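You operate a simulated robot arm through the tools that you are given. There is no shell and no other tool. Be economical: measure what you need, move in short steps, check, and stop when the job is done.

You are at the controls of a simulated two-armed robot. One attempt, no reset.

Task
Level the plate with the spirit level, then clamp the turntable.
Fine: level on its pad, bubble between the lines; the level goes back where it lay.

The check looks at the end state, three seconds after you hand in, the way a careful person would. Anything else that was tipped, shoved, dropped, spilled or broken makes it a failure.

Robot
Two 7-joint arms with fingered hands on one trunk, on a carriage that runs on a rail from [0.123, -0.001] to [-1.757, 0.014] (x, y) and turns from -168 to 164 degrees about z. Base frame: it is fixed where the carriage stands at the start and does not move with it; the origin is on the floor, on the carriage's upright axis, x ahead of it, y to its left, z up; the surface under the hand at the start is at about z = 0.8. Readings come in m, degrees, newtons and seconds.
The left shoulder is at the start at [0.07, 0.188, 1.148], the right one opposite. With the tool pointing down near the work surface each hand reaches from about 0.1 to 0.82 m from the robot's upright axis, wherever it stands, measured 20 degrees to its own side. Places, roughly: blue filter carriage [0.7, -0.2, 0.9]; flip mirror [0.8, -0.1, 1]; green aperture carriage [0.7, -0.3, 0.9]; grey probe carriage [0.7, -1, 0.9]; iris ring [0.7, -0.4, 1]; lamp sled [0.7, 0.2, 0.9]; lamp turntable [0.7, 0.2, 0.9]; level pad of the plate [0.5, 0.2, 0.8]; parking place of the spirit level [0.5, -0.5, 0.8]; probe head [0.7, -1, 1]; probe tilt arm [0.7, -1, 1]; rail current knob [0.5, 0.5, 0.8]; turntable clamp screw [0.8, 0.1, 0.9]. Payload 4 kg a hand.
The TCP of each hand is the grasp point between the finger pads, 0.026 m short of the fingertips. In the tool frame z runs along the fingers and y along their closing line. Largest opening 0.132 m; the body of the gripper starts 0.073 m behind the TCP. The gripper is a hand of 4 fingers: y runs from the thumb to the fingers, the wrist lies at [0, 0, -0.224] in the tool frame.
Orientation is that of the tool frame in the base frame, as [roll, pitch, yaw] about the fixed x, y, z axes, in that order (R = Rz(yaw) Ry(pitch) Rx(roll)). With the fingers straight down and closing along the base's y, the tool's x points along the base's -x, its y along +y and its z along -z.

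Tools
- The arms move only by the tool apply_moves. It takes "left_rows", "right_rows" or both (then of equal length, played together; a hand with none holds still); each is a list of rows, each an object of numbers (a shift or turn left out is 0): "x", "y", "z": the shift along the base's x, y, z in units of 20 mm (1.0 is 20 mm); "ax", "ay", "az": the turn, a rotation vector about the base's x, y, z in units of 8 degrees (1.0 is 8 degrees). In form: [{"x": .., "y": .., "z": .., "ax": .., "ay": .., "az": ..}, ...]. A call has 1 to 20 rows; each row shifts and turns the commanded pose from where the row before left it. A call with a number of a shift or a turn outside -1 to 1 is refused whole. Each row takes 0.2 s and may step no farther than 0.05 m and 8.6 degrees from the row before; otherwise, the whole call is refused. A pose out of reach is approached as far as the arm can. The call stops where the force on the tool passes 40 N (or 10 N more than at its start, if that is more) or the arm is blocked; 0.2 s more then pass. In this call time passes only in rows, and 0.2 s behind the last. The reply holds the time, the measured pose of the TCP, the force on the tool along the base axes, the opening and the grip force, in the units named above and with some noise, with the torque about the TCP (base axes, N m) and any sound that the robot's microphone picked up, and new pictures: "show" is both (left out), scene, wrist or none (wrist: the cameras of the hands that moved).
- Cameras (640 x 400 px; columns grow to the right, rows downward): "scene" is now at [0.1383, -0.0204, 1.3863]; the picture's right is [-0.20, -0.98, 0.00], its down [-0.49, 0.10, -0.87] and it looks along [0.85, -0.17, -0.50] (base axes); focal length 214 px, centre (320, 200). "left" rides on the left gripper at [-0.073, 0.006, -0.094] in its tool frame; the picture's right is [-0.08, -1.00, 0.00], its down [0.78, -0.06, -0.62] and it looks along [0.61, -0.05, 0.79] (tool axes); focal length 230 px, centre (320, 200). "right" rides on the right gripper at [0.073, 0.006, -0.094] in its tool frame; the picture's right is [-0.08, 1.00, 0.00], its down [-0.78, -0.06, -0.62] and it looks along [-0.61, -0.05, 0.79] (tool axes); focal length 230 px, centre (320, 200). There is no depth. A picture from a camera that has moved, and an enlarged one, comes with that camera's place and axes in the base frame and with its lens.
- slide_trunk(by): slides the trunk up (or, below 0, down) by that many m; the arms and the scene camera ride with it, the base frame stays. It gives what a move gives, with no picture.
- steer(legs): drives the robot by 1 to 6 legs, each [ahead, left, turn to the left] in m, m and degrees, along the robot's own axes; the way and the turn of a leg run together, so that a leg with both is an arc; at most 1.5 m and 180 degrees a leg. The arms and the cameras ride along, it lands a little off, and it stops where it bumps. It keeps to its track: a leg is cut to what the track allows. It gives what a move gives, and a new picture of the scene camera.
- move_fingers(finger1, finger2, finger3, thumb_bend, hand): sets how far each is bent, from 0 (flat) to 100 (curled in); at 30 the hand is open as for a grip, at 70 the pads meet at the TCP. One left out holds its place. A second passes; each finger stops where it meets its share of the squeeze, and holds until it gets a number again. It is the only way to open and close the hand. It gives what a move gives, with no picture; readings hold the bend of each and the force on the fingers (four entries, about 0 where the hand has none), thumb and palm.
- head_to(pan, tilt): turns the head with the scene camera to pan (to the left, within 86 degrees either way) and tilt (down, from -29 to 69), counted from straight ahead of the robot. It gives what a move gives, and a new picture of the scene camera.
- close_up(camera, box): a new picture of the part [left, top, right, bottom] of that camera's present view, enlarged. No time passes.
- job_done(): hands the job in; it is judged then, once.

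Work in short steps. Places have to be worked out from the pictures, the camera data and where the tool is seen: move nearer, look again, correct. Check each grasp and each placing, and mend what went wrong. You have 120 turns and 260 pictures in all, those below and enlarged ones among them. Open the grippers and draw the arms clear of the work before you hand the job in, unless the task says otherwise; then end with one line.

The tools are called after "Emit:" as a command line: name --argument value ..., lists and objects as JSON in quotes. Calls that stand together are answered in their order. apply_moves: Moves the arms, as the interface text tells. Its arguments: {"type":"object","properties":{"left_rows":{"type":"array"},"right_rows":{"type":"array"},"show":{"type":"string","enum":["both","scene","wrist","none"]}},"required":[]} The other tools are called the same way: slide_trunk (by) slides the trunk up or down; move_fingers (finger1, finger2, finger3, thumb_bend, hand) moves the fingers one by one; steer (legs) drives the base; head_to (pan, tilt) turns the head that bears the scene camera; close_up (camera, box) takes an enlarged picture of a part of a camera's view; job_done () hands the job in.

At the start:

```text
clock: 0.0
left_eef_pos: [0.6526, 0.1541, 1.1617]
left_tool_rot: [180.0, 0.1, 180.0]
left_wrist_force: [-0.7, 0.0, 0.3]
left_wrist_torque: [0.01, -0.01, 0.0]
left_width: 0.1317
left_grip_force: 0.0
left_shape: jaw
left_bend: [30.0, 30.0, 30.0, 30.0]
left_finger forces: [0.1, 0.0, 0.0, 0.0, 0.1, 0.0]
right_eef_pos: [0.5665, -0.324, 1.2021]
right_tool_rot: [180.0, -0.1, -179.9]
right_wrist_force: [-0.1, 0.2, 0.2]
right_wrist_torque: [0.02, -0.02, 0.0]
right_width: 0.1318
right_grip_force: 0.1
right_shape: jaw
right_bend: [30.0, 30.0, 30.0, 30.0]
right_finger forces: [0.1, 0.0, 0.1, 0.1, 0.1, 0.1]
trunk travel left (down, up): [-0.625, 0.315]
robot x, y, heading: [-0.004, -0.003, 0.1]
head pan, tilt: [-11.6, 30.1]
```

scene: 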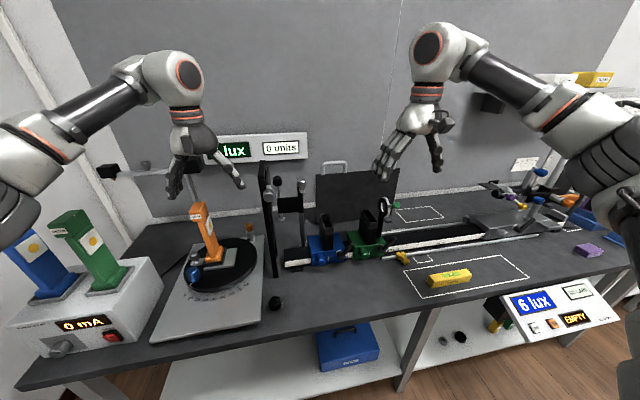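
right: 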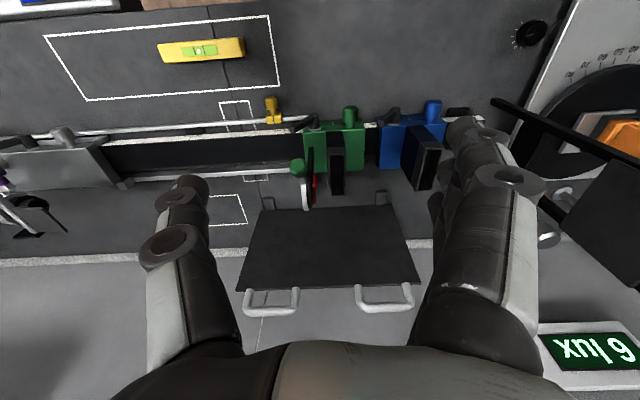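
left: 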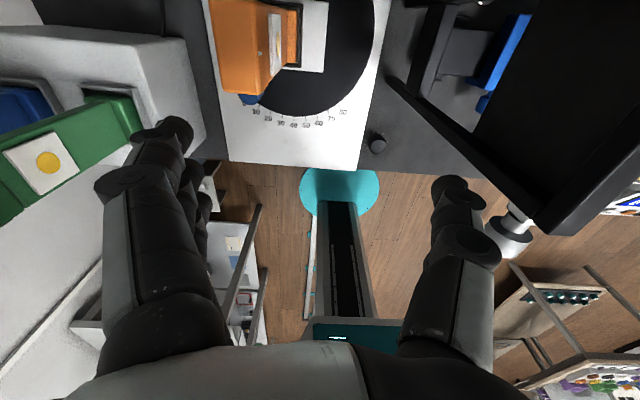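

The plate holds the lamp turntable at left, and the yellow level lies in the parking rectangle at right. I'll look at the details of both first.

Emit:
close_up --camera "scene" --box '[140, 180, 300, 350]'

Emit:
close_up --camera "scene" --box '[390, 230, 550, 330]'

Emit:
close_up --camera "left" --box '[190, 0, 420, 190]'

Emit:
close_up --camera "right" --box '[20, 0, 300, 140]'

```text
2.35 times, centred on (220, 265) of scene
camera zoom: at [0.1383, -0.0204, 1.3863], right [-0.2, -0.98, 0.0], down [-0.49, 0.1, -0.87], along [0.85, -0.17, -0.5], focal length 505 px, centre (555, 47)
```

zoom: 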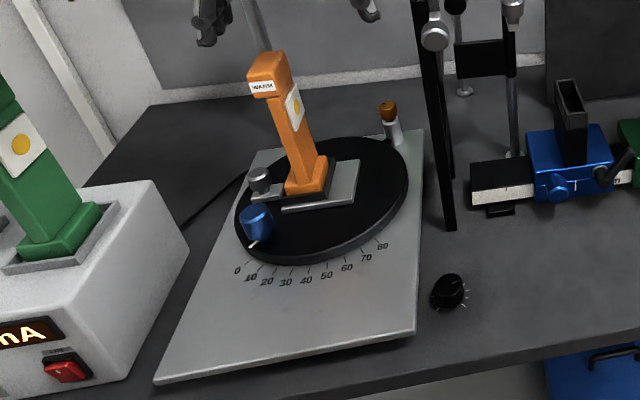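

```text
4.00 times, centred on (470, 280) of scene
camera zoom: at [0.1383, -0.0204, 1.3863], right [-0.2, -0.98, 0.0], down [-0.49, 0.1, -0.87], along [0.85, -0.17, -0.5], focal length 858 px, centre (-280, -120)
```

zoom: 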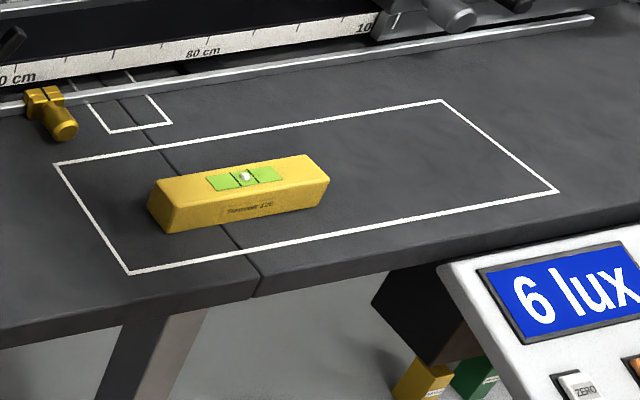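

```text
2.11 times, centred on (305, 95) of left
camera zoom: at [0.7249, 0.1602, 1.2557], right [0.08, -1.0, 0.0], down [-0.78, -0.06, 0.62], along [-0.61, -0.05, -0.79], focal length 484 px, centre (352, 421)
```

zoom: 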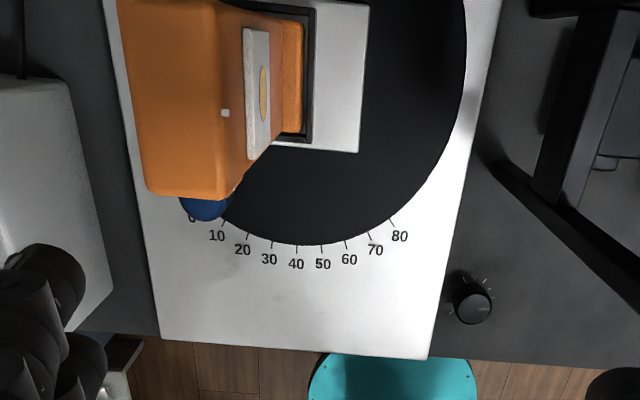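

```text
2.29 times, centred on (160, 70) of right
camera zoom: at [0.4932, -0.3184, 1.2959], right [0.08, 1.0, 0.0], down [0.78, -0.06, 0.62], along [0.61, -0.05, -0.79], focal length 526 px, centre (686, 497)
```

zoom: 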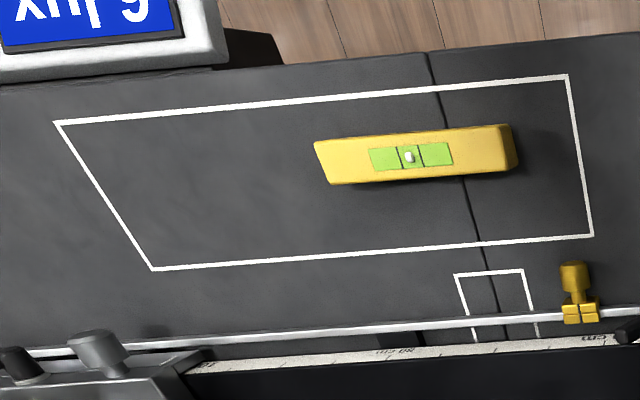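

I'll turn the head toward the plate for a sharper view of it, the knob and the clamp.

Emit:
head_to --pan 12 --tilt 45

Emit:
close_up --camera "scene" --box '[220, 80, 460, 300]'

```text
clock: 0.9
left_eef_pos: [0.6531, 0.1552, 1.1628]
left_tool_rot: [180.0, -0.1, 180.0]
left_wrist_force: [-0.1, -0.3, 0.0]
left_wrist_torque: [0.0, 0.01, 0.0]
left_width: 0.1321
left_grip_force: 0.0
left_shape: jaw
left_bend: [30.0, 30.0, 30.0, 30.0]
left_finger forces: [0.1, 0.0, 0.0, 0.1, 0.0, 0.0]
right_eef_pos: [0.565, -0.325, 1.2024]
right_tool_rot: [-179.9, 0.0, -180.0]
right_wrist_force: [-0.6, -0.3, -0.4]
right_wrist_torque: [-0.04, -0.04, -0.02]
right_width: 0.1318
right_grip_force: 0.1
right_shape: jaw
right_bend: [30.0, 30.0, 30.0, 30.0]
right_finger forces: [0.1, 0.0, 0.0, 0.0, 0.1, 0.0]
trunk travel left (down, up): [-0.625, 0.315]
robot x, y, heading: [0.0032, 0.0028, 0.4]
head pan, tilt: [12.0, 45.0]
camera scene: at [0.1293, 0.0146, 1.3639], right [0.21, -0.98, 0.0], down [-0.69, -0.15, -0.71], along [0.69, 0.15, -0.71], focal length 214 px, centre (320, 200)
```

scene: 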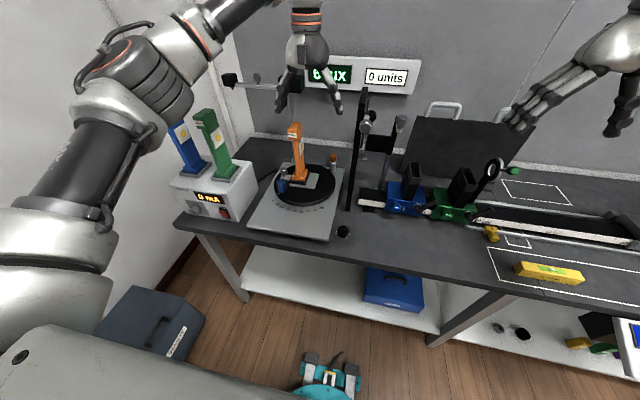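

```text
1.82 times, centred on (340, 190) of scene
camera zoom: at [0.1293, 0.0146, 1.3639], right [0.21, -0.98, 0.0], down [-0.69, -0.15, -0.71], along [0.69, 0.15, -0.71], focal length 390 px, centre (284, 218)
```

zoom: 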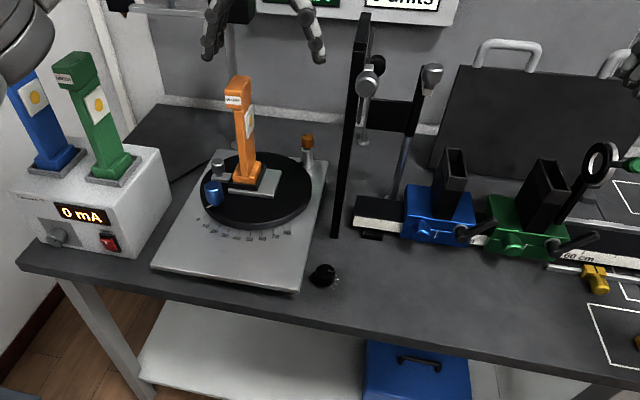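

The black ticked knob next to the plate looks like the levelling screw, and the orange-topped pin at the back is the clamp. I'll bring the right hand above the level, turned 90° so it closes across x.

Emit:
apply_moves --right_rows '[{"x": -0.2, "y": -0.8, "z": -0.6, "az": 0.94}, {"x": -0.2, "y": -0.8, "z": -0.6, "az": 0.94}, {"x": -0.2, "y": -0.8, "z": -0.6, "az": 0.94}, {"x": -0.2, "y": -0.8, "z": -0.6, "az": 0.94}, {"x": -0.2, "y": -0.8, "z": -0.6, "az": 0.94}, {"x": -0.2, "y": -0.8, "z": -0.6, "az": 0.94}, {"x": -0.2, "y": -0.8, "z": -0.6, "az": 0.94}, {"x": -0.2, "y": -0.8, "z": -0.6, "az": 0.94}, {"x": -0.2, "y": -0.8, "z": -0.6, "az": 0.94}, {"x": -0.2, "y": -0.8, "z": -0.6, "az": 0.94}, {"x": -0.2, "y": -0.8, "z": -0.6, "az": 0.94}, {"x": -0.2, "y": -0.8, "z": -0.6, "az": 0.94}]'

```text
clock: 3.5
left_eef_pos: [0.6527, 0.1542, 1.162]
left_tool_rot: [180.0, 0.0, -180.0]
left_wrist_force: [-0.1, 0.1, -0.2]
left_wrist_torque: [0.03, 0.01, 0.03]
left_width: 0.1317
left_grip_force: 0.0
left_shape: jaw
left_bend: [30.0, 30.0, 30.0, 30.0]
left_finger forces: [0.0, 0.0, 0.0, 0.0, 0.1, 0.1]
right_eef_pos: [0.5164, -0.5177, 1.0576]
right_tool_rot: [179.9, 0.0, -89.7]
right_wrist_force: [0.2, 0.3, 0.3]
right_wrist_torque: [0.03, -0.01, 0.0]
right_width: 0.1319
right_grip_force: 0.1
right_shape: jaw
right_bend: [30.0, 30.0, 30.0, 30.0]
right_finger forces: [0.0, 0.0, 0.0, 0.0, 0.1, 0.0]
trunk travel left (down, up): [-0.625, 0.315]
robot x, y, heading: [-0.0004, -0.0022, -0.1]
head pan, tilt: [12.0, 45.0]
camera scene: at [0.1291, 0.014, 1.3639], right [0.21, -0.98, 0.0], down [-0.69, -0.15, -0.71], along [0.69, 0.15, -0.71], focal length 214 px, centre (320, 200)
camera right: at [0.5114, -0.5911, 1.1515], right [-1.0, 0.07, 0.0], down [0.06, 0.78, 0.62], along [0.04, 0.62, -0.79], focal length 230 px, centre (320, 200)
```

scene: 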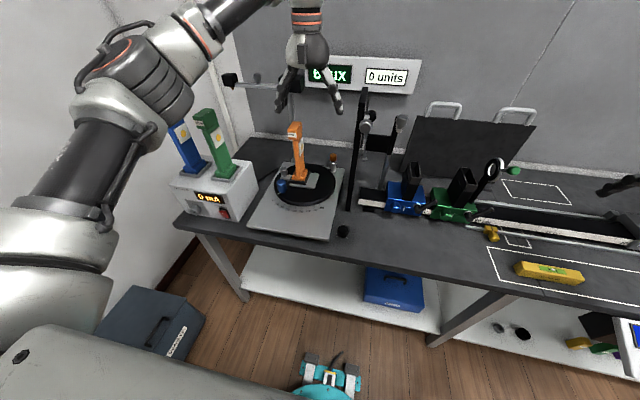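
right: 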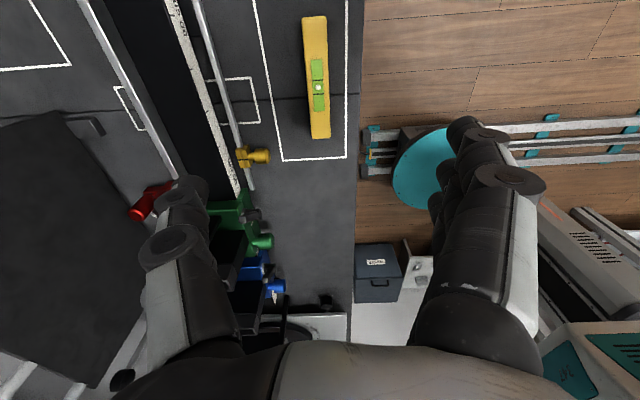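

The level's centre works out to about (0.516, -0.525), along y, roughly 0.14 by 0.03 m. I'll go down over it with the hand open.

Emit:
apply_moves --right_rows '[{"y": -0.35, "z": -1}, {"z": -1}, {"z": -1}, {"z": -1}, {"z": -1}, {"z": -1}, {"z": -1}, {"z": -1}, {"z": -1}, {"z": -1}]' --show "wrist"

Emit:
head_to --pan -40 --tilt 40

Emit:
close_up --camera "scene" --box '[240, 100, 460, 240]'

```text
clock: 5.7
left_eef_pos: [0.6533, 0.1555, 1.162]
left_tool_rot: [-180.0, -0.2, 180.0]
left_wrist_force: [0.7, -0.9, 0.2]
left_wrist_torque: [-0.03, 0.01, -0.02]
left_width: 0.1319
left_grip_force: 0.0
left_shape: jaw
left_bend: [30.0, 30.0, 30.0, 30.0]
left_finger forces: [0.1, 0.0, 0.1, 0.1, 0.1, 0.0]
right_eef_pos: [0.5175, -0.5228, 0.8561]
right_tool_rot: [-180.0, 0.0, -89.8]
right_wrist_force: [-0.1, -0.7, -0.7]
right_wrist_torque: [0.03, 0.02, -0.04]
right_width: 0.1319
right_grip_force: 0.0
right_shape: jaw
right_bend: [30.0, 30.0, 30.0, 30.0]
right_finger forces: [0.1, 0.0, 0.1, 0.1, 0.1, 0.1]
trunk travel left (down, up): [-0.625, 0.315]
robot x, y, heading: [-0.0025, -0.0015, 0.0]
head pan, tilt: [12.0, 45.0]
camera right: at [0.5133, -0.5959, 0.9505], right [-1.0, 0.07, 0.0], down [0.06, 0.79, 0.62], along [0.05, 0.61, -0.79], focal length 230 px, centre (320, 200)
```

right: 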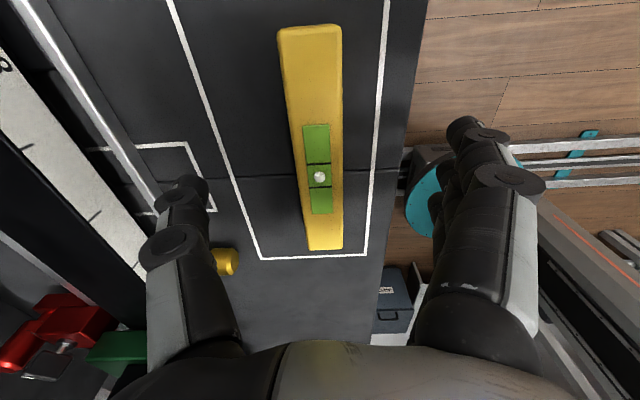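

```text
clock: 6.9
left_eef_pos: [0.6528, 0.1554, 1.1619]
left_tool_rot: [179.9, 0.0, -179.9]
left_wrist_force: [0.0, 0.5, -0.7]
left_wrist_torque: [-0.02, 0.01, -0.02]
left_width: 0.132
left_grip_force: 0.1
left_shape: jaw
left_bend: [30.0, 30.0, 30.0, 30.0]
left_finger forces: [0.1, 0.1, 0.1, 0.0, 0.0, 0.1]
right_eef_pos: [0.5177, -0.5235, 0.8568]
right_tool_rot: [179.9, -0.1, -89.8]
right_wrist_force: [-0.2, 0.5, -0.3]
right_wrist_torque: [0.03, 0.01, 0.01]
right_width: 0.1317
right_grip_force: 0.0
right_shape: jaw
right_bend: [30.0, 30.0, 30.0, 30.0]
right_finger forces: [0.0, 0.1, 0.0, 0.0, 0.0, 0.1]
trunk travel left (down, up): [-0.625, 0.315]
robot x, y, heading: [0.0012, -0.0008, 0.1]
head pan, tilt: [-40.0, 40.0]
camera scene: at [0.1149, -0.0568, 1.3711], right [-0.64, -0.77, 0.0], down [-0.49, 0.41, -0.77], along [0.59, -0.49, -0.64], focal length 214 px, centre (320, 200)
```

scene: 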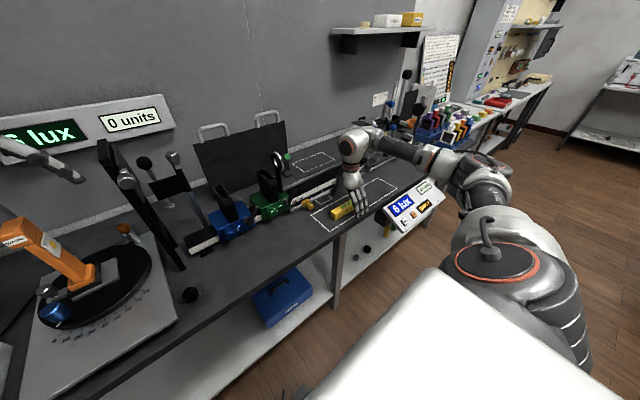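

```text
2.86 times, centred on (350, 170) of scene
camera zoom: at [0.1149, -0.0568, 1.3711], right [-0.64, -0.77, 0.0], down [-0.49, 0.41, -0.77], along [0.59, -0.49, -0.64], focal length 613 px, centre (234, 286)
```

zoom: 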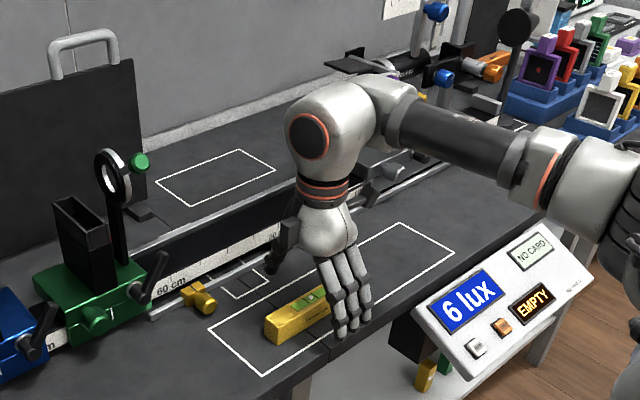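

The level's axis is turned about 2° clockwise with its centre near (0.520, -0.526). I'll align to it, go down to z ≈ 0.836 and close gently.

Emit:
apply_moves --right_rows '[{"x": 0.12, "y": -0.13, "z": -0.5, "az": -0.26}, {"z": -0.53}]' --show "wrist"

Emit:
move_fingers --hand "right" --finger1 50 --finger2 50 --finger3 50 --thumb_bend 50

Emit:
apply_moves --right_rows '[{}]'

Emit:
close_up --camera "scene" --box '[300, 140, 410, 240]'

```text
clock: 7.5
left_eef_pos: [0.6521, 0.1543, 1.1612]
left_tool_rot: [-179.9, 0.0, -180.0]
left_wrist_force: [-0.1, -0.7, -0.9]
left_wrist_torque: [-0.01, 0.01, 0.0]
left_width: 0.1318
left_grip_force: 0.1
left_shape: jaw
left_bend: [30.0, 30.0, 30.0, 30.0]
left_finger forces: [0.0, 0.0, 0.1, 0.0, 0.0, 0.0]
right_eef_pos: [0.52, -0.5258, 0.8372]
right_tool_rot: [179.9, 0.0, -91.9]
right_wrist_force: [0.3, 0.8, -0.5]
right_wrist_torque: [0.01, -0.04, -0.03]
right_width: 0.1318
right_grip_force: 0.1
right_shape: jaw
right_bend: [30.0, 30.0, 30.0, 30.0]
right_finger forces: [0.0, 0.1, 0.0, 0.0, 0.0, 0.0]
trunk travel left (down, up): [-0.625, 0.315]
robot x, y, heading: [-0.0037, 0.0029, -0.1]
head pan, tilt: [-40.0, 40.0]
camera right: at [0.5124, -0.598, 0.9305], right [-0.99, 0.11, 0.0], down [0.09, 0.78, 0.62], along [0.07, 0.61, -0.79], focal length 230 px, centre (320, 200)
```

right: 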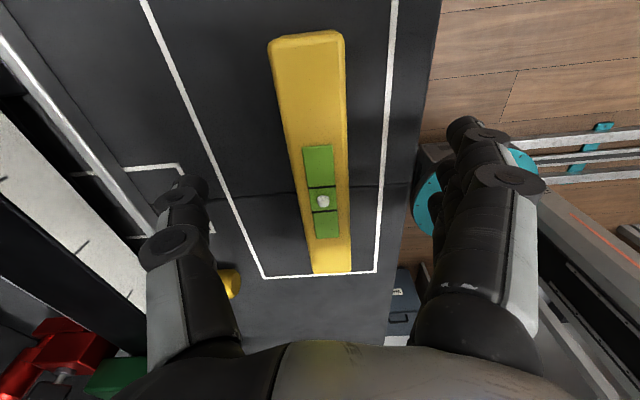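

```text
clock: 8.5
left_eef_pos: [0.6512, 0.1541, 1.1629]
left_tool_rot: [-180.0, 0.0, -180.0]
left_wrist_force: [-0.4, 0.3, 0.1]
left_wrist_torque: [0.02, 0.0, 0.0]
left_width: 0.1317
left_grip_force: 0.1
left_shape: jaw
left_bend: [30.0, 30.0, 30.0, 30.0]
left_finger forces: [0.1, 0.0, 0.0, 0.1, 0.0, 0.1]
right_eef_pos: [0.5202, -0.5246, 0.8372]
right_tool_rot: [180.0, 0.0, -91.9]
right_wrist_force: [0.6, 0.3, 0.3]
right_wrist_torque: [-0.01, -0.02, 0.03]
right_width: 0.0715
right_grip_force: 0.0
right_shape: fingers
right_bend: [50.0, 50.0, 50.0, 50.0]
right_finger forces: [0.0, 0.0, 0.0, 0.1, 0.0, 0.0]
trunk travel left (down, up): [-0.625, 0.315]
robot x, y, heading: [-0.0035, 0.0008, -0.1]
head pan, tilt: [-40.0, 40.0]
```

```text
clock: 8.9
left_eef_pos: [0.6515, 0.1539, 1.1615]
left_tool_rot: [179.9, 0.1, -180.0]
left_wrist_force: [-0.4, 0.1, -0.2]
left_wrist_torque: [0.02, 0.0, 0.01]
left_width: 0.1318
left_grip_force: 0.1
left_shape: jaw
left_bend: [30.0, 30.0, 30.0, 30.0]
left_finger forces: [0.0, 0.1, 0.0, 0.1, 0.1, 0.0]
right_eef_pos: [0.5199, -0.5239, 0.8371]
right_tool_rot: [180.0, 0.0, -91.9]
right_wrist_force: [-0.3, 0.6, 0.1]
right_wrist_torque: [-0.01, -0.03, 0.03]
right_width: 0.0715
right_grip_force: 0.0
right_shape: fingers
right_bend: [50.0, 50.0, 50.0, 50.0]
right_finger forces: [0.1, 0.0, 0.0, 0.1, 0.0, 0.0]
trunk travel left (down, up): [-0.625, 0.315]
robot x, y, heading: [0.0005, 0.003, -0.0]
head pan, tilt: [-40.0, 40.0]
camera scene: at [0.1148, -0.0569, 1.3711], right [-0.64, -0.77, 0.0], down [-0.49, 0.41, -0.77], along [0.59, -0.49, -0.64], focal length 214 px, centre (320, 200)
camera right: at [0.5124, -0.598, 0.9305], right [-0.99, 0.11, 0.0], down [0.09, 0.78, 0.62], along [0.07, 0.61, -0.79], focal length 230 px, centre (320, 200)
```

scene: 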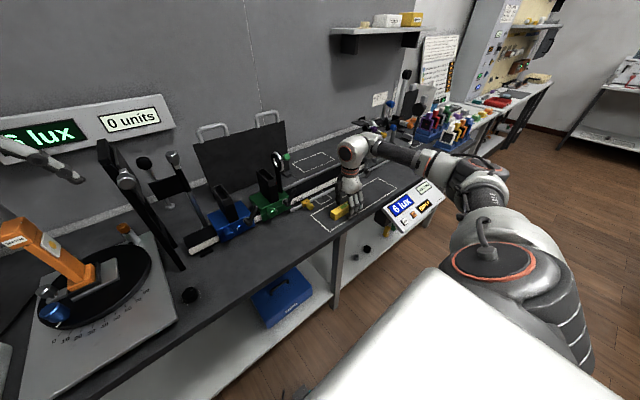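
right: 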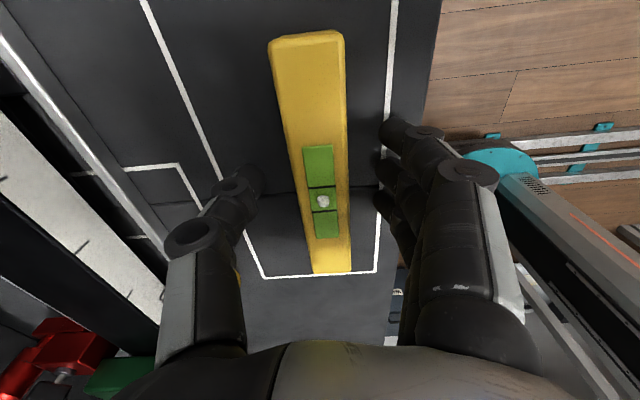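

```text
4.00 times, centred on (355, 190) of scene
camera zoom: at [0.1148, -0.0569, 1.3711], right [-0.64, -0.77, 0.0], down [-0.49, 0.41, -0.77], along [0.59, -0.49, -0.64], focal length 858 px, centre (180, 240)
```

zoom: 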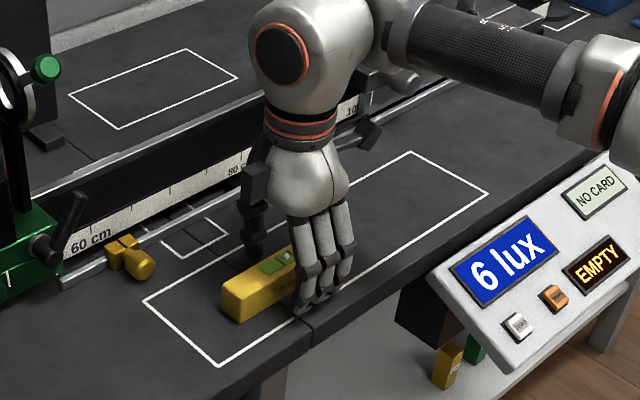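

The level is centred between thumb and fingers, so I'll close on it.

Emit:
move_fingers --hand "right" --finger1 66 --finger2 66 --finger3 66 --thumb_bend 66

Emit:
apply_moves --right_rows '[{"z": 0.5}, {"z": 0.5}]'

Emit:
close_up --camera "scene" --box '[300, 140, 410, 240]'

```text
clock: 9.9
left_eef_pos: [0.6528, 0.1545, 1.163]
left_tool_rot: [179.9, 0.0, -180.0]
left_wrist_force: [0.4, 0.0, -0.2]
left_wrist_torque: [0.03, 0.02, -0.01]
left_width: 0.1318
left_grip_force: 0.1
left_shape: jaw
left_bend: [30.0, 30.0, 30.0, 30.0]
left_finger forces: [0.0, 0.0, 0.0, 0.0, 0.0, 0.0]
right_eef_pos: [0.5204, -0.5255, 0.8375]
right_tool_rot: [-179.9, 0.1, -91.9]
right_wrist_force: [-0.5, 0.8, 0.3]
right_wrist_torque: [0.01, -0.05, -0.03]
right_width: 0.0327
right_grip_force: 6.0
right_shape: fingers
right_bend: [63.0, 63.0, 63.0, 63.0]
right_finger forces: [2.0, 2.0, 2.2, 0.0, 6.0, 0.1]
trunk travel left (down, up): [-0.625, 0.315]
robot x, y, heading: [0.0022, -0.0034, 0.2]
head pan, tilt: [-40.0, 40.0]
```

```text
clock: 10.5
left_eef_pos: [0.6519, 0.1546, 1.161]
left_tool_rot: [179.9, 0.0, 180.0]
left_wrist_force: [-0.2, -0.4, 0.1]
left_wrist_torque: [0.01, 0.0, -0.01]
left_width: 0.1318
left_grip_force: 0.0
left_shape: jaw
left_bend: [30.0, 30.0, 30.0, 30.0]
left_finger forces: [0.0, 0.0, 0.0, 0.0, 0.0, 0.0]
right_eef_pos: [0.5217, -0.5264, 0.8589]
right_tool_rot: [179.9, 0.0, -91.8]
right_wrist_force: [-0.3, 0.4, -1.6]
right_wrist_torque: [-0.01, 0.0, 0.02]
right_width: 0.0327
right_grip_force: 5.8
right_shape: fingers
right_bend: [63.0, 63.0, 63.0, 63.0]
right_finger forces: [2.0, 2.1, 2.1, 0.1, 6.0, 0.1]
trunk travel left (down, up): [-0.625, 0.315]
robot x, y, heading: [0.0, 0.0029, 0.3]
head pan, tilt: [-40.0, 40.0]
camera scene: at [0.1149, -0.0569, 1.3711], right [-0.64, -0.77, 0.0], down [-0.49, 0.41, -0.77], along [0.59, -0.49, -0.64], focal length 214 px, centre (320, 200)
camera right: at [0.5136, -0.5987, 0.9522], right [-0.99, 0.11, 0.0], down [0.09, 0.78, 0.62], along [0.07, 0.61, -0.79], focal length 230 px, centre (320, 200)
```

scene: 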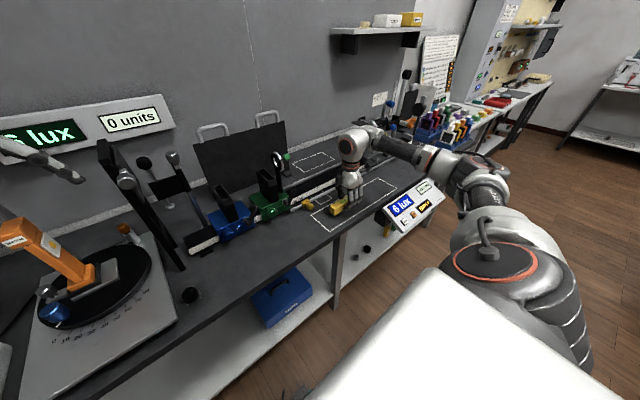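
right: 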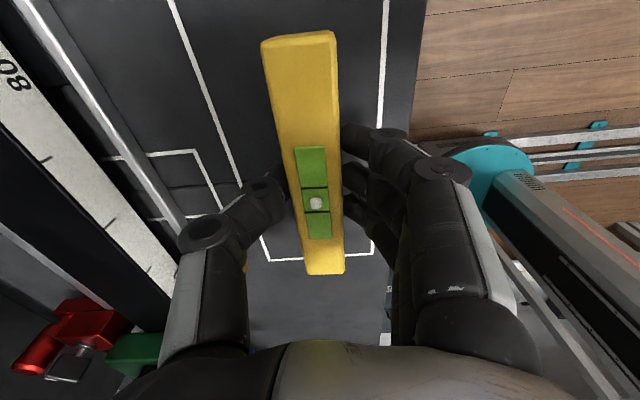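

```text
4.00 times, centred on (355, 190) of scene
camera zoom: at [0.1149, -0.0569, 1.3711], right [-0.64, -0.77, 0.0], down [-0.49, 0.41, -0.77], along [0.59, -0.49, -0.64], focal length 858 px, centre (180, 240)
```

zoom: 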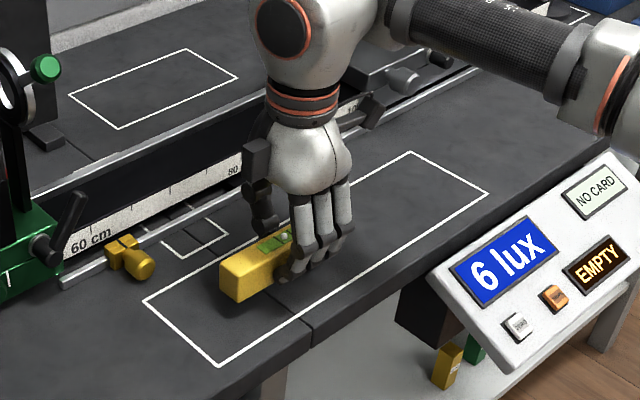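

The level is held, with the bubble centred. Before bringing it over, I'll retract the left arm away from above the plate, and look closely at the plate for a pad mark.

Emit:
close_up --camera "left" --box '[250, 90, 410, 190]'

Emit:
apply_moves --left_rows '[{"x": -0.7, "y": 0.7, "z": 0.4}, {"x": -0.7, "y": 0.7, "z": 0.4}, {"x": -0.7, "y": 0.7, "z": 0.4}, {"x": -0.7, "y": 0.7, "z": 0.4}, {"x": -0.7, "y": 0.7, "z": 0.4}, {"x": -0.7, "y": 0.7, "z": 0.4}, {"x": -0.7, "y": 0.7, "z": 0.4}, {"x": -0.7, "y": 0.7, "z": 0.4}, {"x": -0.7, "y": 0.7, "z": 0.4}, {"x": -0.7, "y": 0.7, "z": 0.4}, {"x": -0.7, "y": 0.7, "z": 0.4}, {"x": -0.7, "y": 0.7, "z": 0.4}]' --show "wrist"

Emit:
head_to --pan 5 --tilt 45

Emit:
apply_moves --right_rows '[{"z": 1}, {"z": 1}, {"z": 1}, {"z": 1}, {"z": 1}, {"z": 1}, {"y": 1, "z": 0.2}, {"y": 1}, {"y": 1}, {"y": 1}, {"y": 1}, {"y": 1}, {"y": 1}, {"y": 1}, {"y": 1}, {"y": 1}]'

```text
4.00 times, centred on (330, 140) of left
camera zoom: at [0.7249, 0.1602, 1.2556], right [0.08, -1.0, 0.0], down [-0.78, -0.06, 0.62], along [-0.61, -0.05, -0.79], focal length 920 px, centre (280, 440)
```

zoom: 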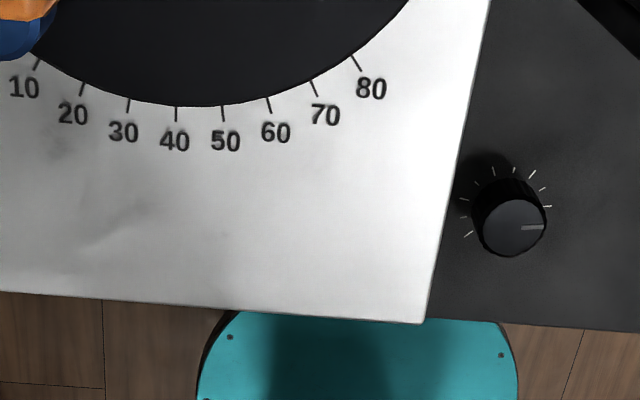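

```text
clock: 13.1
left_eef_pos: [0.4837, 0.3232, 1.2594]
left_tool_rot: [180.0, 0.0, 180.0]
left_wrist_force: [0.2, 0.1, 0.3]
left_wrist_torque: [0.0, 0.0, -0.02]
left_width: 0.1319
left_grip_force: 0.1
left_shape: jaw
left_bend: [30.0, 30.0, 30.0, 30.0]
left_finger forces: [0.0, 0.0, 0.0, 0.0, 0.0, 0.0]
right_eef_pos: [0.5204, -0.5257, 0.8592]
right_tool_rot: [179.9, -0.1, -91.9]
right_wrist_force: [-0.7, 0.0, -0.3]
right_wrist_torque: [-0.01, 0.02, 0.0]
right_width: 0.0327
right_grip_force: 6.0
right_shape: fingers
right_bend: [63.0, 63.0, 63.0, 63.0]
right_finger forces: [2.0, 2.0, 2.2, 0.1, 6.0, 0.0]
trunk travel left (down, up): [-0.625, 0.315]
robot x, y, heading: [-0.0001, -0.005, -0.1]
head pan, tilt: [-40.0, 40.0]
camera left: at [0.5559, 0.3288, 1.3523], right [0.08, -1.0, 0.0], down [-0.79, -0.06, 0.62], along [-0.61, -0.05, -0.79], focal length 230 px, centre (320, 200)
```

left: 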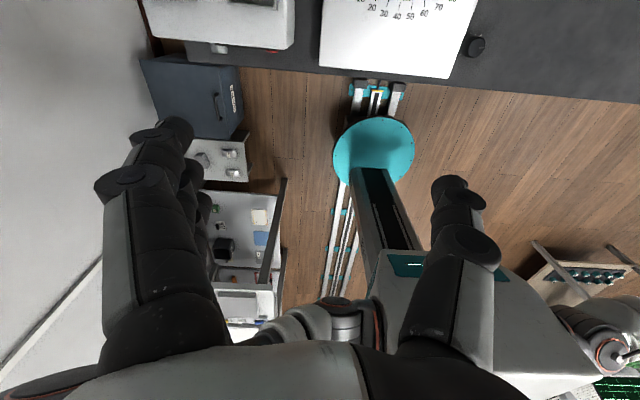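

```text
clock: 14.2
left_eef_pos: [0.4855, 0.3212, 1.2579]
left_tool_rot: [-179.9, 0.0, 179.9]
left_wrist_force: [-0.3, 0.3, 1.0]
left_wrist_torque: [-0.01, -0.01, 0.0]
left_width: 0.132
left_grip_force: 0.0
left_shape: jaw
left_bend: [30.0, 30.0, 30.0, 30.0]
left_finger forces: [0.0, 0.0, 0.1, 0.0, 0.0, 0.1]
right_eef_pos: [0.5206, -0.526, 0.8584]
right_tool_rot: [-179.9, 0.0, -92.0]
right_wrist_force: [-1.3, -0.1, -1.7]
right_wrist_torque: [-0.04, 0.0, 0.03]
right_width: 0.0324
right_grip_force: 6.0
right_shape: fingers
right_bend: [63.0, 63.0, 63.0, 63.0]
right_finger forces: [1.9, 2.0, 2.1, 0.1, 6.0, 0.0]
trunk travel left (down, up): [-0.625, 0.315]
robot x, y, heading: [-0.0028, -0.0038, 0.1]
head pan, tilt: [5.0, 45.0]
camera scene: at [0.1308, 0.0047, 1.3638], right [0.09, -1.0, 0.0], down [-0.7, -0.06, -0.71], along [0.7, 0.06, -0.71], focal length 214 px, centre (320, 200)
```

scene: 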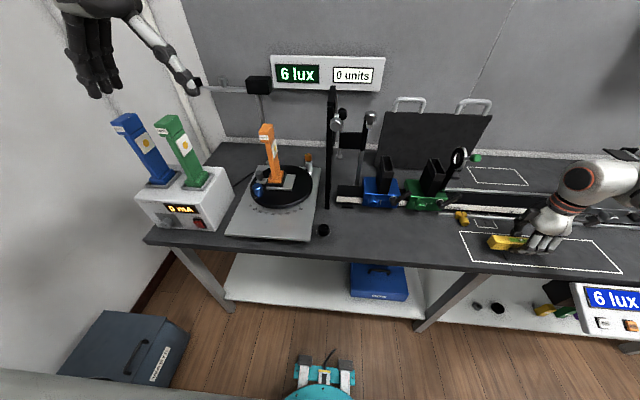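

```text
clock: 17.6
left_eef_pos: [0.4856, 0.3243, 1.2576]
left_tool_rot: [180.0, 0.0, -179.9]
left_wrist_force: [0.0, -0.5, 0.1]
left_wrist_torque: [-0.02, -0.01, 0.01]
left_width: 0.1319
left_grip_force: 0.1
left_shape: jaw
left_bend: [30.0, 30.0, 30.0, 30.0]
left_finger forces: [0.1, 0.0, 0.0, 0.0, 0.0, 0.0]
right_eef_pos: [0.5198, -0.3266, 0.9803]
right_tool_rot: [-179.9, -0.1, -91.9]
right_wrist_force: [0.2, -0.6, -2.2]
right_wrist_torque: [-0.02, -0.02, 0.0]
right_width: 0.0324
right_grip_force: 6.0
right_shape: fingers
right_bend: [63.0, 63.0, 63.0, 63.0]
right_finger forces: [1.9, 2.0, 2.0, 0.1, 5.9, 0.0]
trunk travel left (down, up): [-0.625, 0.315]
robot x, y, heading: [-0.0004, -0.0016, 0.0]
head pan, tilt: [5.0, 45.0]
camera scene: at [0.1312, 0.0054, 1.3638], right [0.09, -1.0, 0.0], down [-0.7, -0.06, -0.71], along [0.7, 0.06, -0.71], focal length 214 px, centre (320, 200)
camera right: at [0.5128, -0.3985, 1.0746], right [-0.99, 0.11, 0.0], down [0.09, 0.78, 0.62], along [0.07, 0.61, -0.79], focal length 230 px, centre (320, 200)
```

scene: 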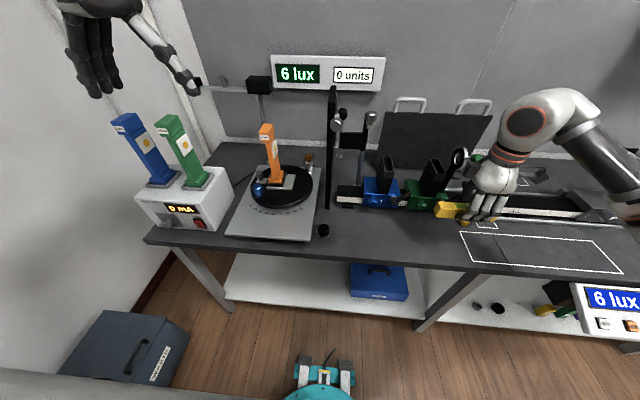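
right: 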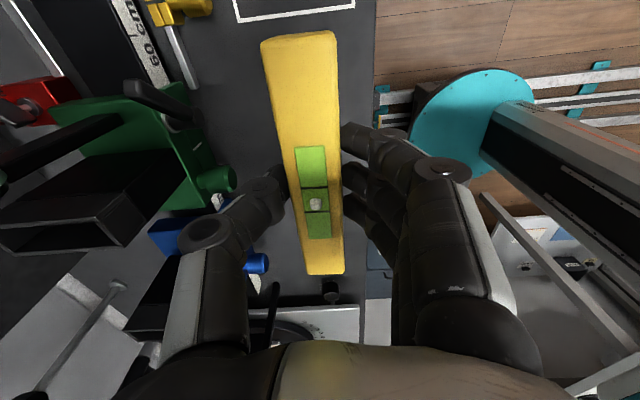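

The path ahead at x ≈ 0.52 is clear. I'll carry the level on in y to above the front strip of the plate, which I place at y ≈ 0.2.

Emit:
apply_moves --right_rows '[{"y": 1}, {"y": 1}, {"y": 1}, {"y": 1}, {"y": 1}, {"y": 1}, {"y": 1}, {"y": 1}, {"y": 1}, {"y": 1}, {"y": 1}, {"y": 1}, {"y": 1}, {"y": 1}, {"y": 1}, {"y": 1}, {"y": 1}, {"y": 1}]' --show "both"

Emit:
close_up --camera "scene" --box '[200, 100, 400, 260]'

```text
clock: 21.4
left_eef_pos: [0.4848, 0.324, 1.2563]
left_tool_rot: [-179.8, 0.0, -180.0]
left_wrist_force: [0.1, 0.3, 1.2]
left_wrist_torque: [-0.01, 0.04, -0.01]
left_width: 0.1318
left_grip_force: 0.0
left_shape: jaw
left_bend: [30.0, 30.0, 30.0, 30.0]
left_finger forces: [0.0, 0.0, 0.0, 0.0, 0.1, 0.1]
right_eef_pos: [0.5212, 0.0341, 0.9824]
right_tool_rot: [180.0, 0.0, -91.9]
right_wrist_force: [0.6, -0.5, -1.8]
right_wrist_torque: [0.02, 0.0, -0.01]
right_width: 0.0328
right_grip_force: 5.3
right_shape: fingers
right_bend: [63.0, 63.0, 63.0, 63.0]
right_finger forces: [1.9, 1.8, 2.0, 0.0, 6.0, 0.0]
trunk travel left (down, up): [-0.625, 0.315]
robot x, y, heading: [-0.0013, 0.0011, -0.2]
head pan, tilt: [5.0, 45.0]
camera scene: at [0.1309, 0.0059, 1.3638], right [0.09, -1.0, 0.0], down [-0.7, -0.06, -0.71], along [0.7, 0.06, -0.71], focal length 214 px, centre (320, 200)
camera right: at [0.5135, -0.0391, 1.0767], right [-0.99, 0.11, 0.0], down [0.09, 0.78, 0.62], along [0.07, 0.61, -0.79], focal length 230 px, centre (320, 200)
```

scene: 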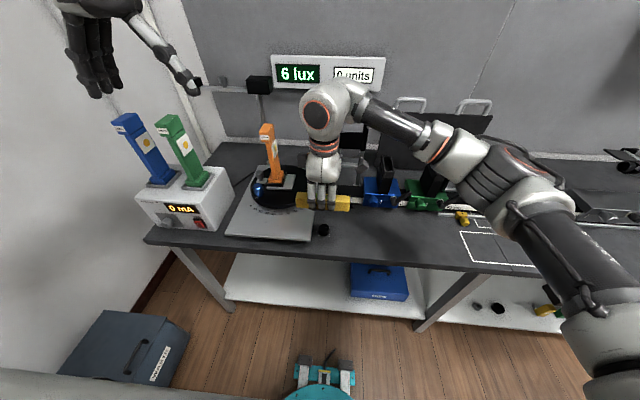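
right: 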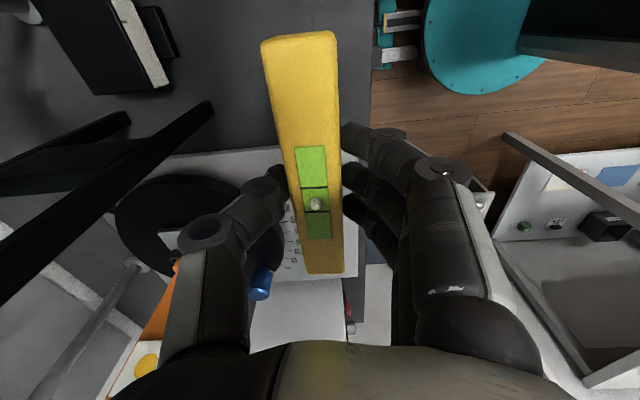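

```text
2.50 times, centred on (300, 180) of scene
camera zoom: at [0.1309, 0.0059, 1.3638], right [0.09, -1.0, 0.0], down [-0.7, -0.06, -0.71], along [0.7, 0.06, -0.71], focal length 536 px, centre (370, 250)
```

zoom: 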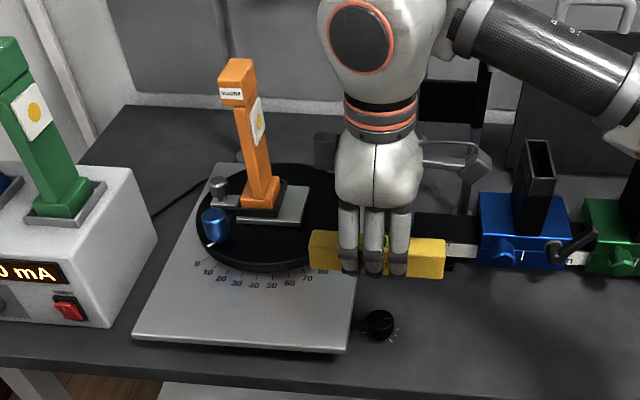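

The plate spans about y 0.065–0.327 with its front edge at x ≈ 0.486. I'll go above (0.525, 0.197) and lower to a little above the plate.

Emit:
apply_moves --right_rows '[{"y": 0.91, "x": 0.02, "az": 0.026}, {"y": 0.91, "x": 0.02, "az": 0.026}, {"y": 0.91, "x": 0.02, "az": 0.026}, {"y": 0.91, "x": 0.02, "az": 0.026}, {"y": 0.91, "x": 0.02, "az": 0.026}, {"y": 0.91, "x": 0.02, "az": 0.026}, {"y": 0.91, "x": 0.02, "az": 0.026}, {"y": 0.91, "x": 0.02, "az": 0.026}, {"y": 0.91, "x": 0.02, "az": 0.026}, {"z": -1}, {"z": -1}, {"z": -1}, {"z": -1}, {"z": -0.7}]' --show "both"

Emit:
close_up --camera "scene" --box '[210, 140, 350, 260]'

```text
clock: 24.4
left_eef_pos: [0.4855, 0.3226, 1.2577]
left_tool_rot: [-180.0, 0.0, -180.0]
left_wrist_force: [-0.5, -0.7, 0.2]
left_wrist_torque: [0.01, 0.0, 0.0]
left_width: 0.1317
left_grip_force: 0.0
left_shape: jaw
left_bend: [30.0, 30.0, 30.0, 30.0]
left_finger forces: [0.0, 0.1, 0.1, 0.0, 0.0, 0.0]
right_eef_pos: [0.5224, 0.2004, 0.8862]
right_tool_rot: [-180.0, -0.1, -90.0]
right_wrist_force: [0.3, 1.0, -1.9]
right_wrist_torque: [0.02, -0.05, 0.04]
right_width: 0.0326
right_grip_force: 5.7
right_shape: fingers
right_bend: [63.0, 63.0, 63.0, 63.0]
right_finger forces: [1.9, 1.9, 2.1, 0.1, 6.0, 0.0]
trunk travel left (down, up): [-0.625, 0.315]
robot x, y, heading: [-0.0022, -0.0002, -0.0]
head pan, tilt: [5.0, 45.0]
camera scene: at [0.1309, 0.0051, 1.3638], right [0.09, -1.0, 0.0], down [-0.7, -0.06, -0.71], along [0.7, 0.06, -0.71], focal length 214 px, centre (320, 200)
camera right: at [0.5166, 0.1266, 0.9803], right [-1.0, 0.08, 0.0], down [0.06, 0.78, 0.62], along [0.05, 0.61, -0.79], focal length 230 px, centre (320, 200)
```

scene: 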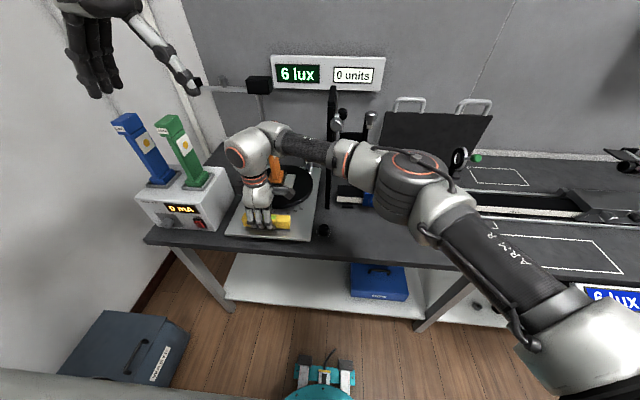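
right: 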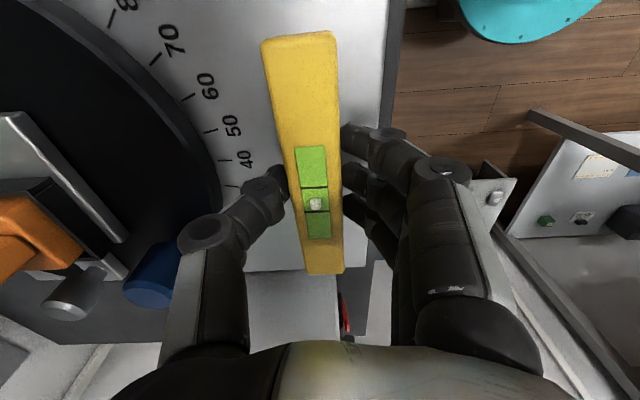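

```text
3.33 times, centred on (280, 200) of scene
camera zoom: at [0.1309, 0.0051, 1.3638], right [0.09, -1.0, 0.0], down [-0.7, -0.06, -0.71], along [0.7, 0.06, -0.71], focal length 715 px, centre (453, 200)
```

zoom: 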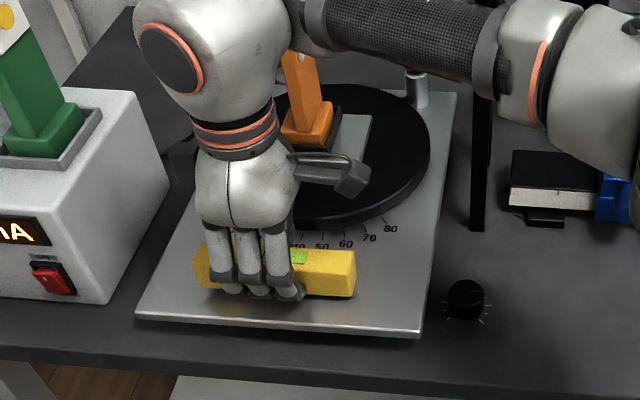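

The level hovers over the front strip, just clear of the dial. I'll lower in small steps until it touches.

Emit:
apply_moves --right_rows '[{"z": -0.3}, {"z": -0.3}, {"z": -0.3}]' --show "scene"

Emit:
close_up --camera "scene" --box '[225, 180, 335, 250]'

```text
clock: 25.2
left_eef_pos: [0.4816, 0.3216, 1.2608]
left_tool_rot: [-179.9, 0.0, -180.0]
left_wrist_force: [0.4, 0.0, 0.0]
left_wrist_torque: [-0.02, -0.01, -0.01]
left_width: 0.132
left_grip_force: 0.0
left_shape: jaw
left_bend: [30.0, 30.0, 30.0, 30.0]
left_finger forces: [0.0, 0.0, 0.0, 0.0, 0.1, 0.1]
right_eef_pos: [0.5213, 0.1977, 0.8721]
right_tool_rot: [-179.8, 0.3, -90.1]
right_wrist_force: [0.3, 0.5, 26.8]
right_wrist_torque: [-0.11, -0.24, 0.0]
right_width: 0.0321
right_grip_force: 15.1
right_shape: fingers
right_bend: [65.0, 64.0, 64.0, 65.0]
right_finger forces: [6.0, 2.7, 2.8, 0.0, 18.9, 0.1]
trunk travel left (down, up): [-0.625, 0.315]
robot x, y, heading: [0.0009, -0.0023, 0.1]
head pan, tilt: [5.0, 45.0]
camera scene: at [0.128, 0.0039, 1.3647], right [0.09, -1.0, 0.0], down [-0.7, -0.06, -0.71], along [0.71, 0.06, -0.71], focal length 214 px, centre (320, 200)
```

scene: 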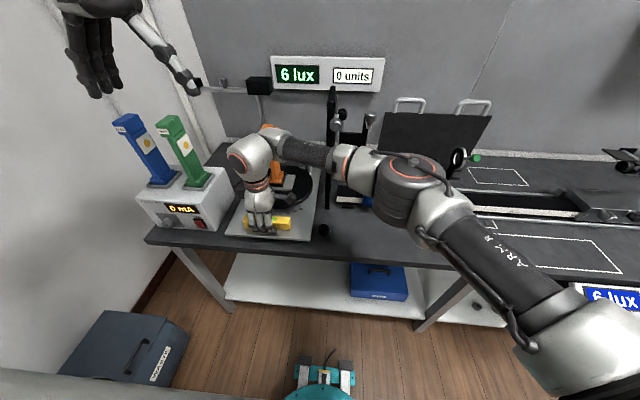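

```text
5.71 times, centred on (280, 215) of scene
camera zoom: at [0.128, 0.0039, 1.3647], right [0.09, -1.0, 0.0], down [-0.7, -0.06, -0.71], along [0.71, 0.06, -0.71], focal length 1226 px, centre (549, 114)
```

zoom: 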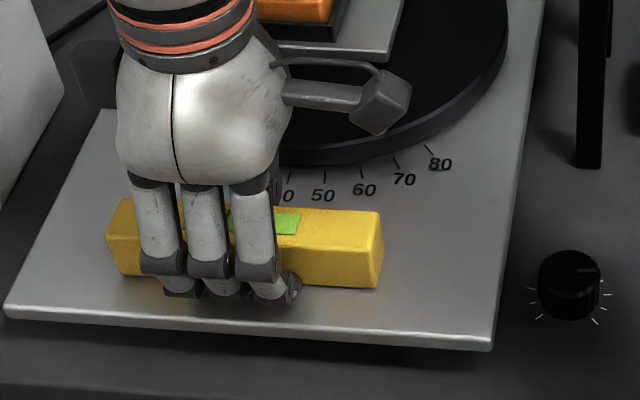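

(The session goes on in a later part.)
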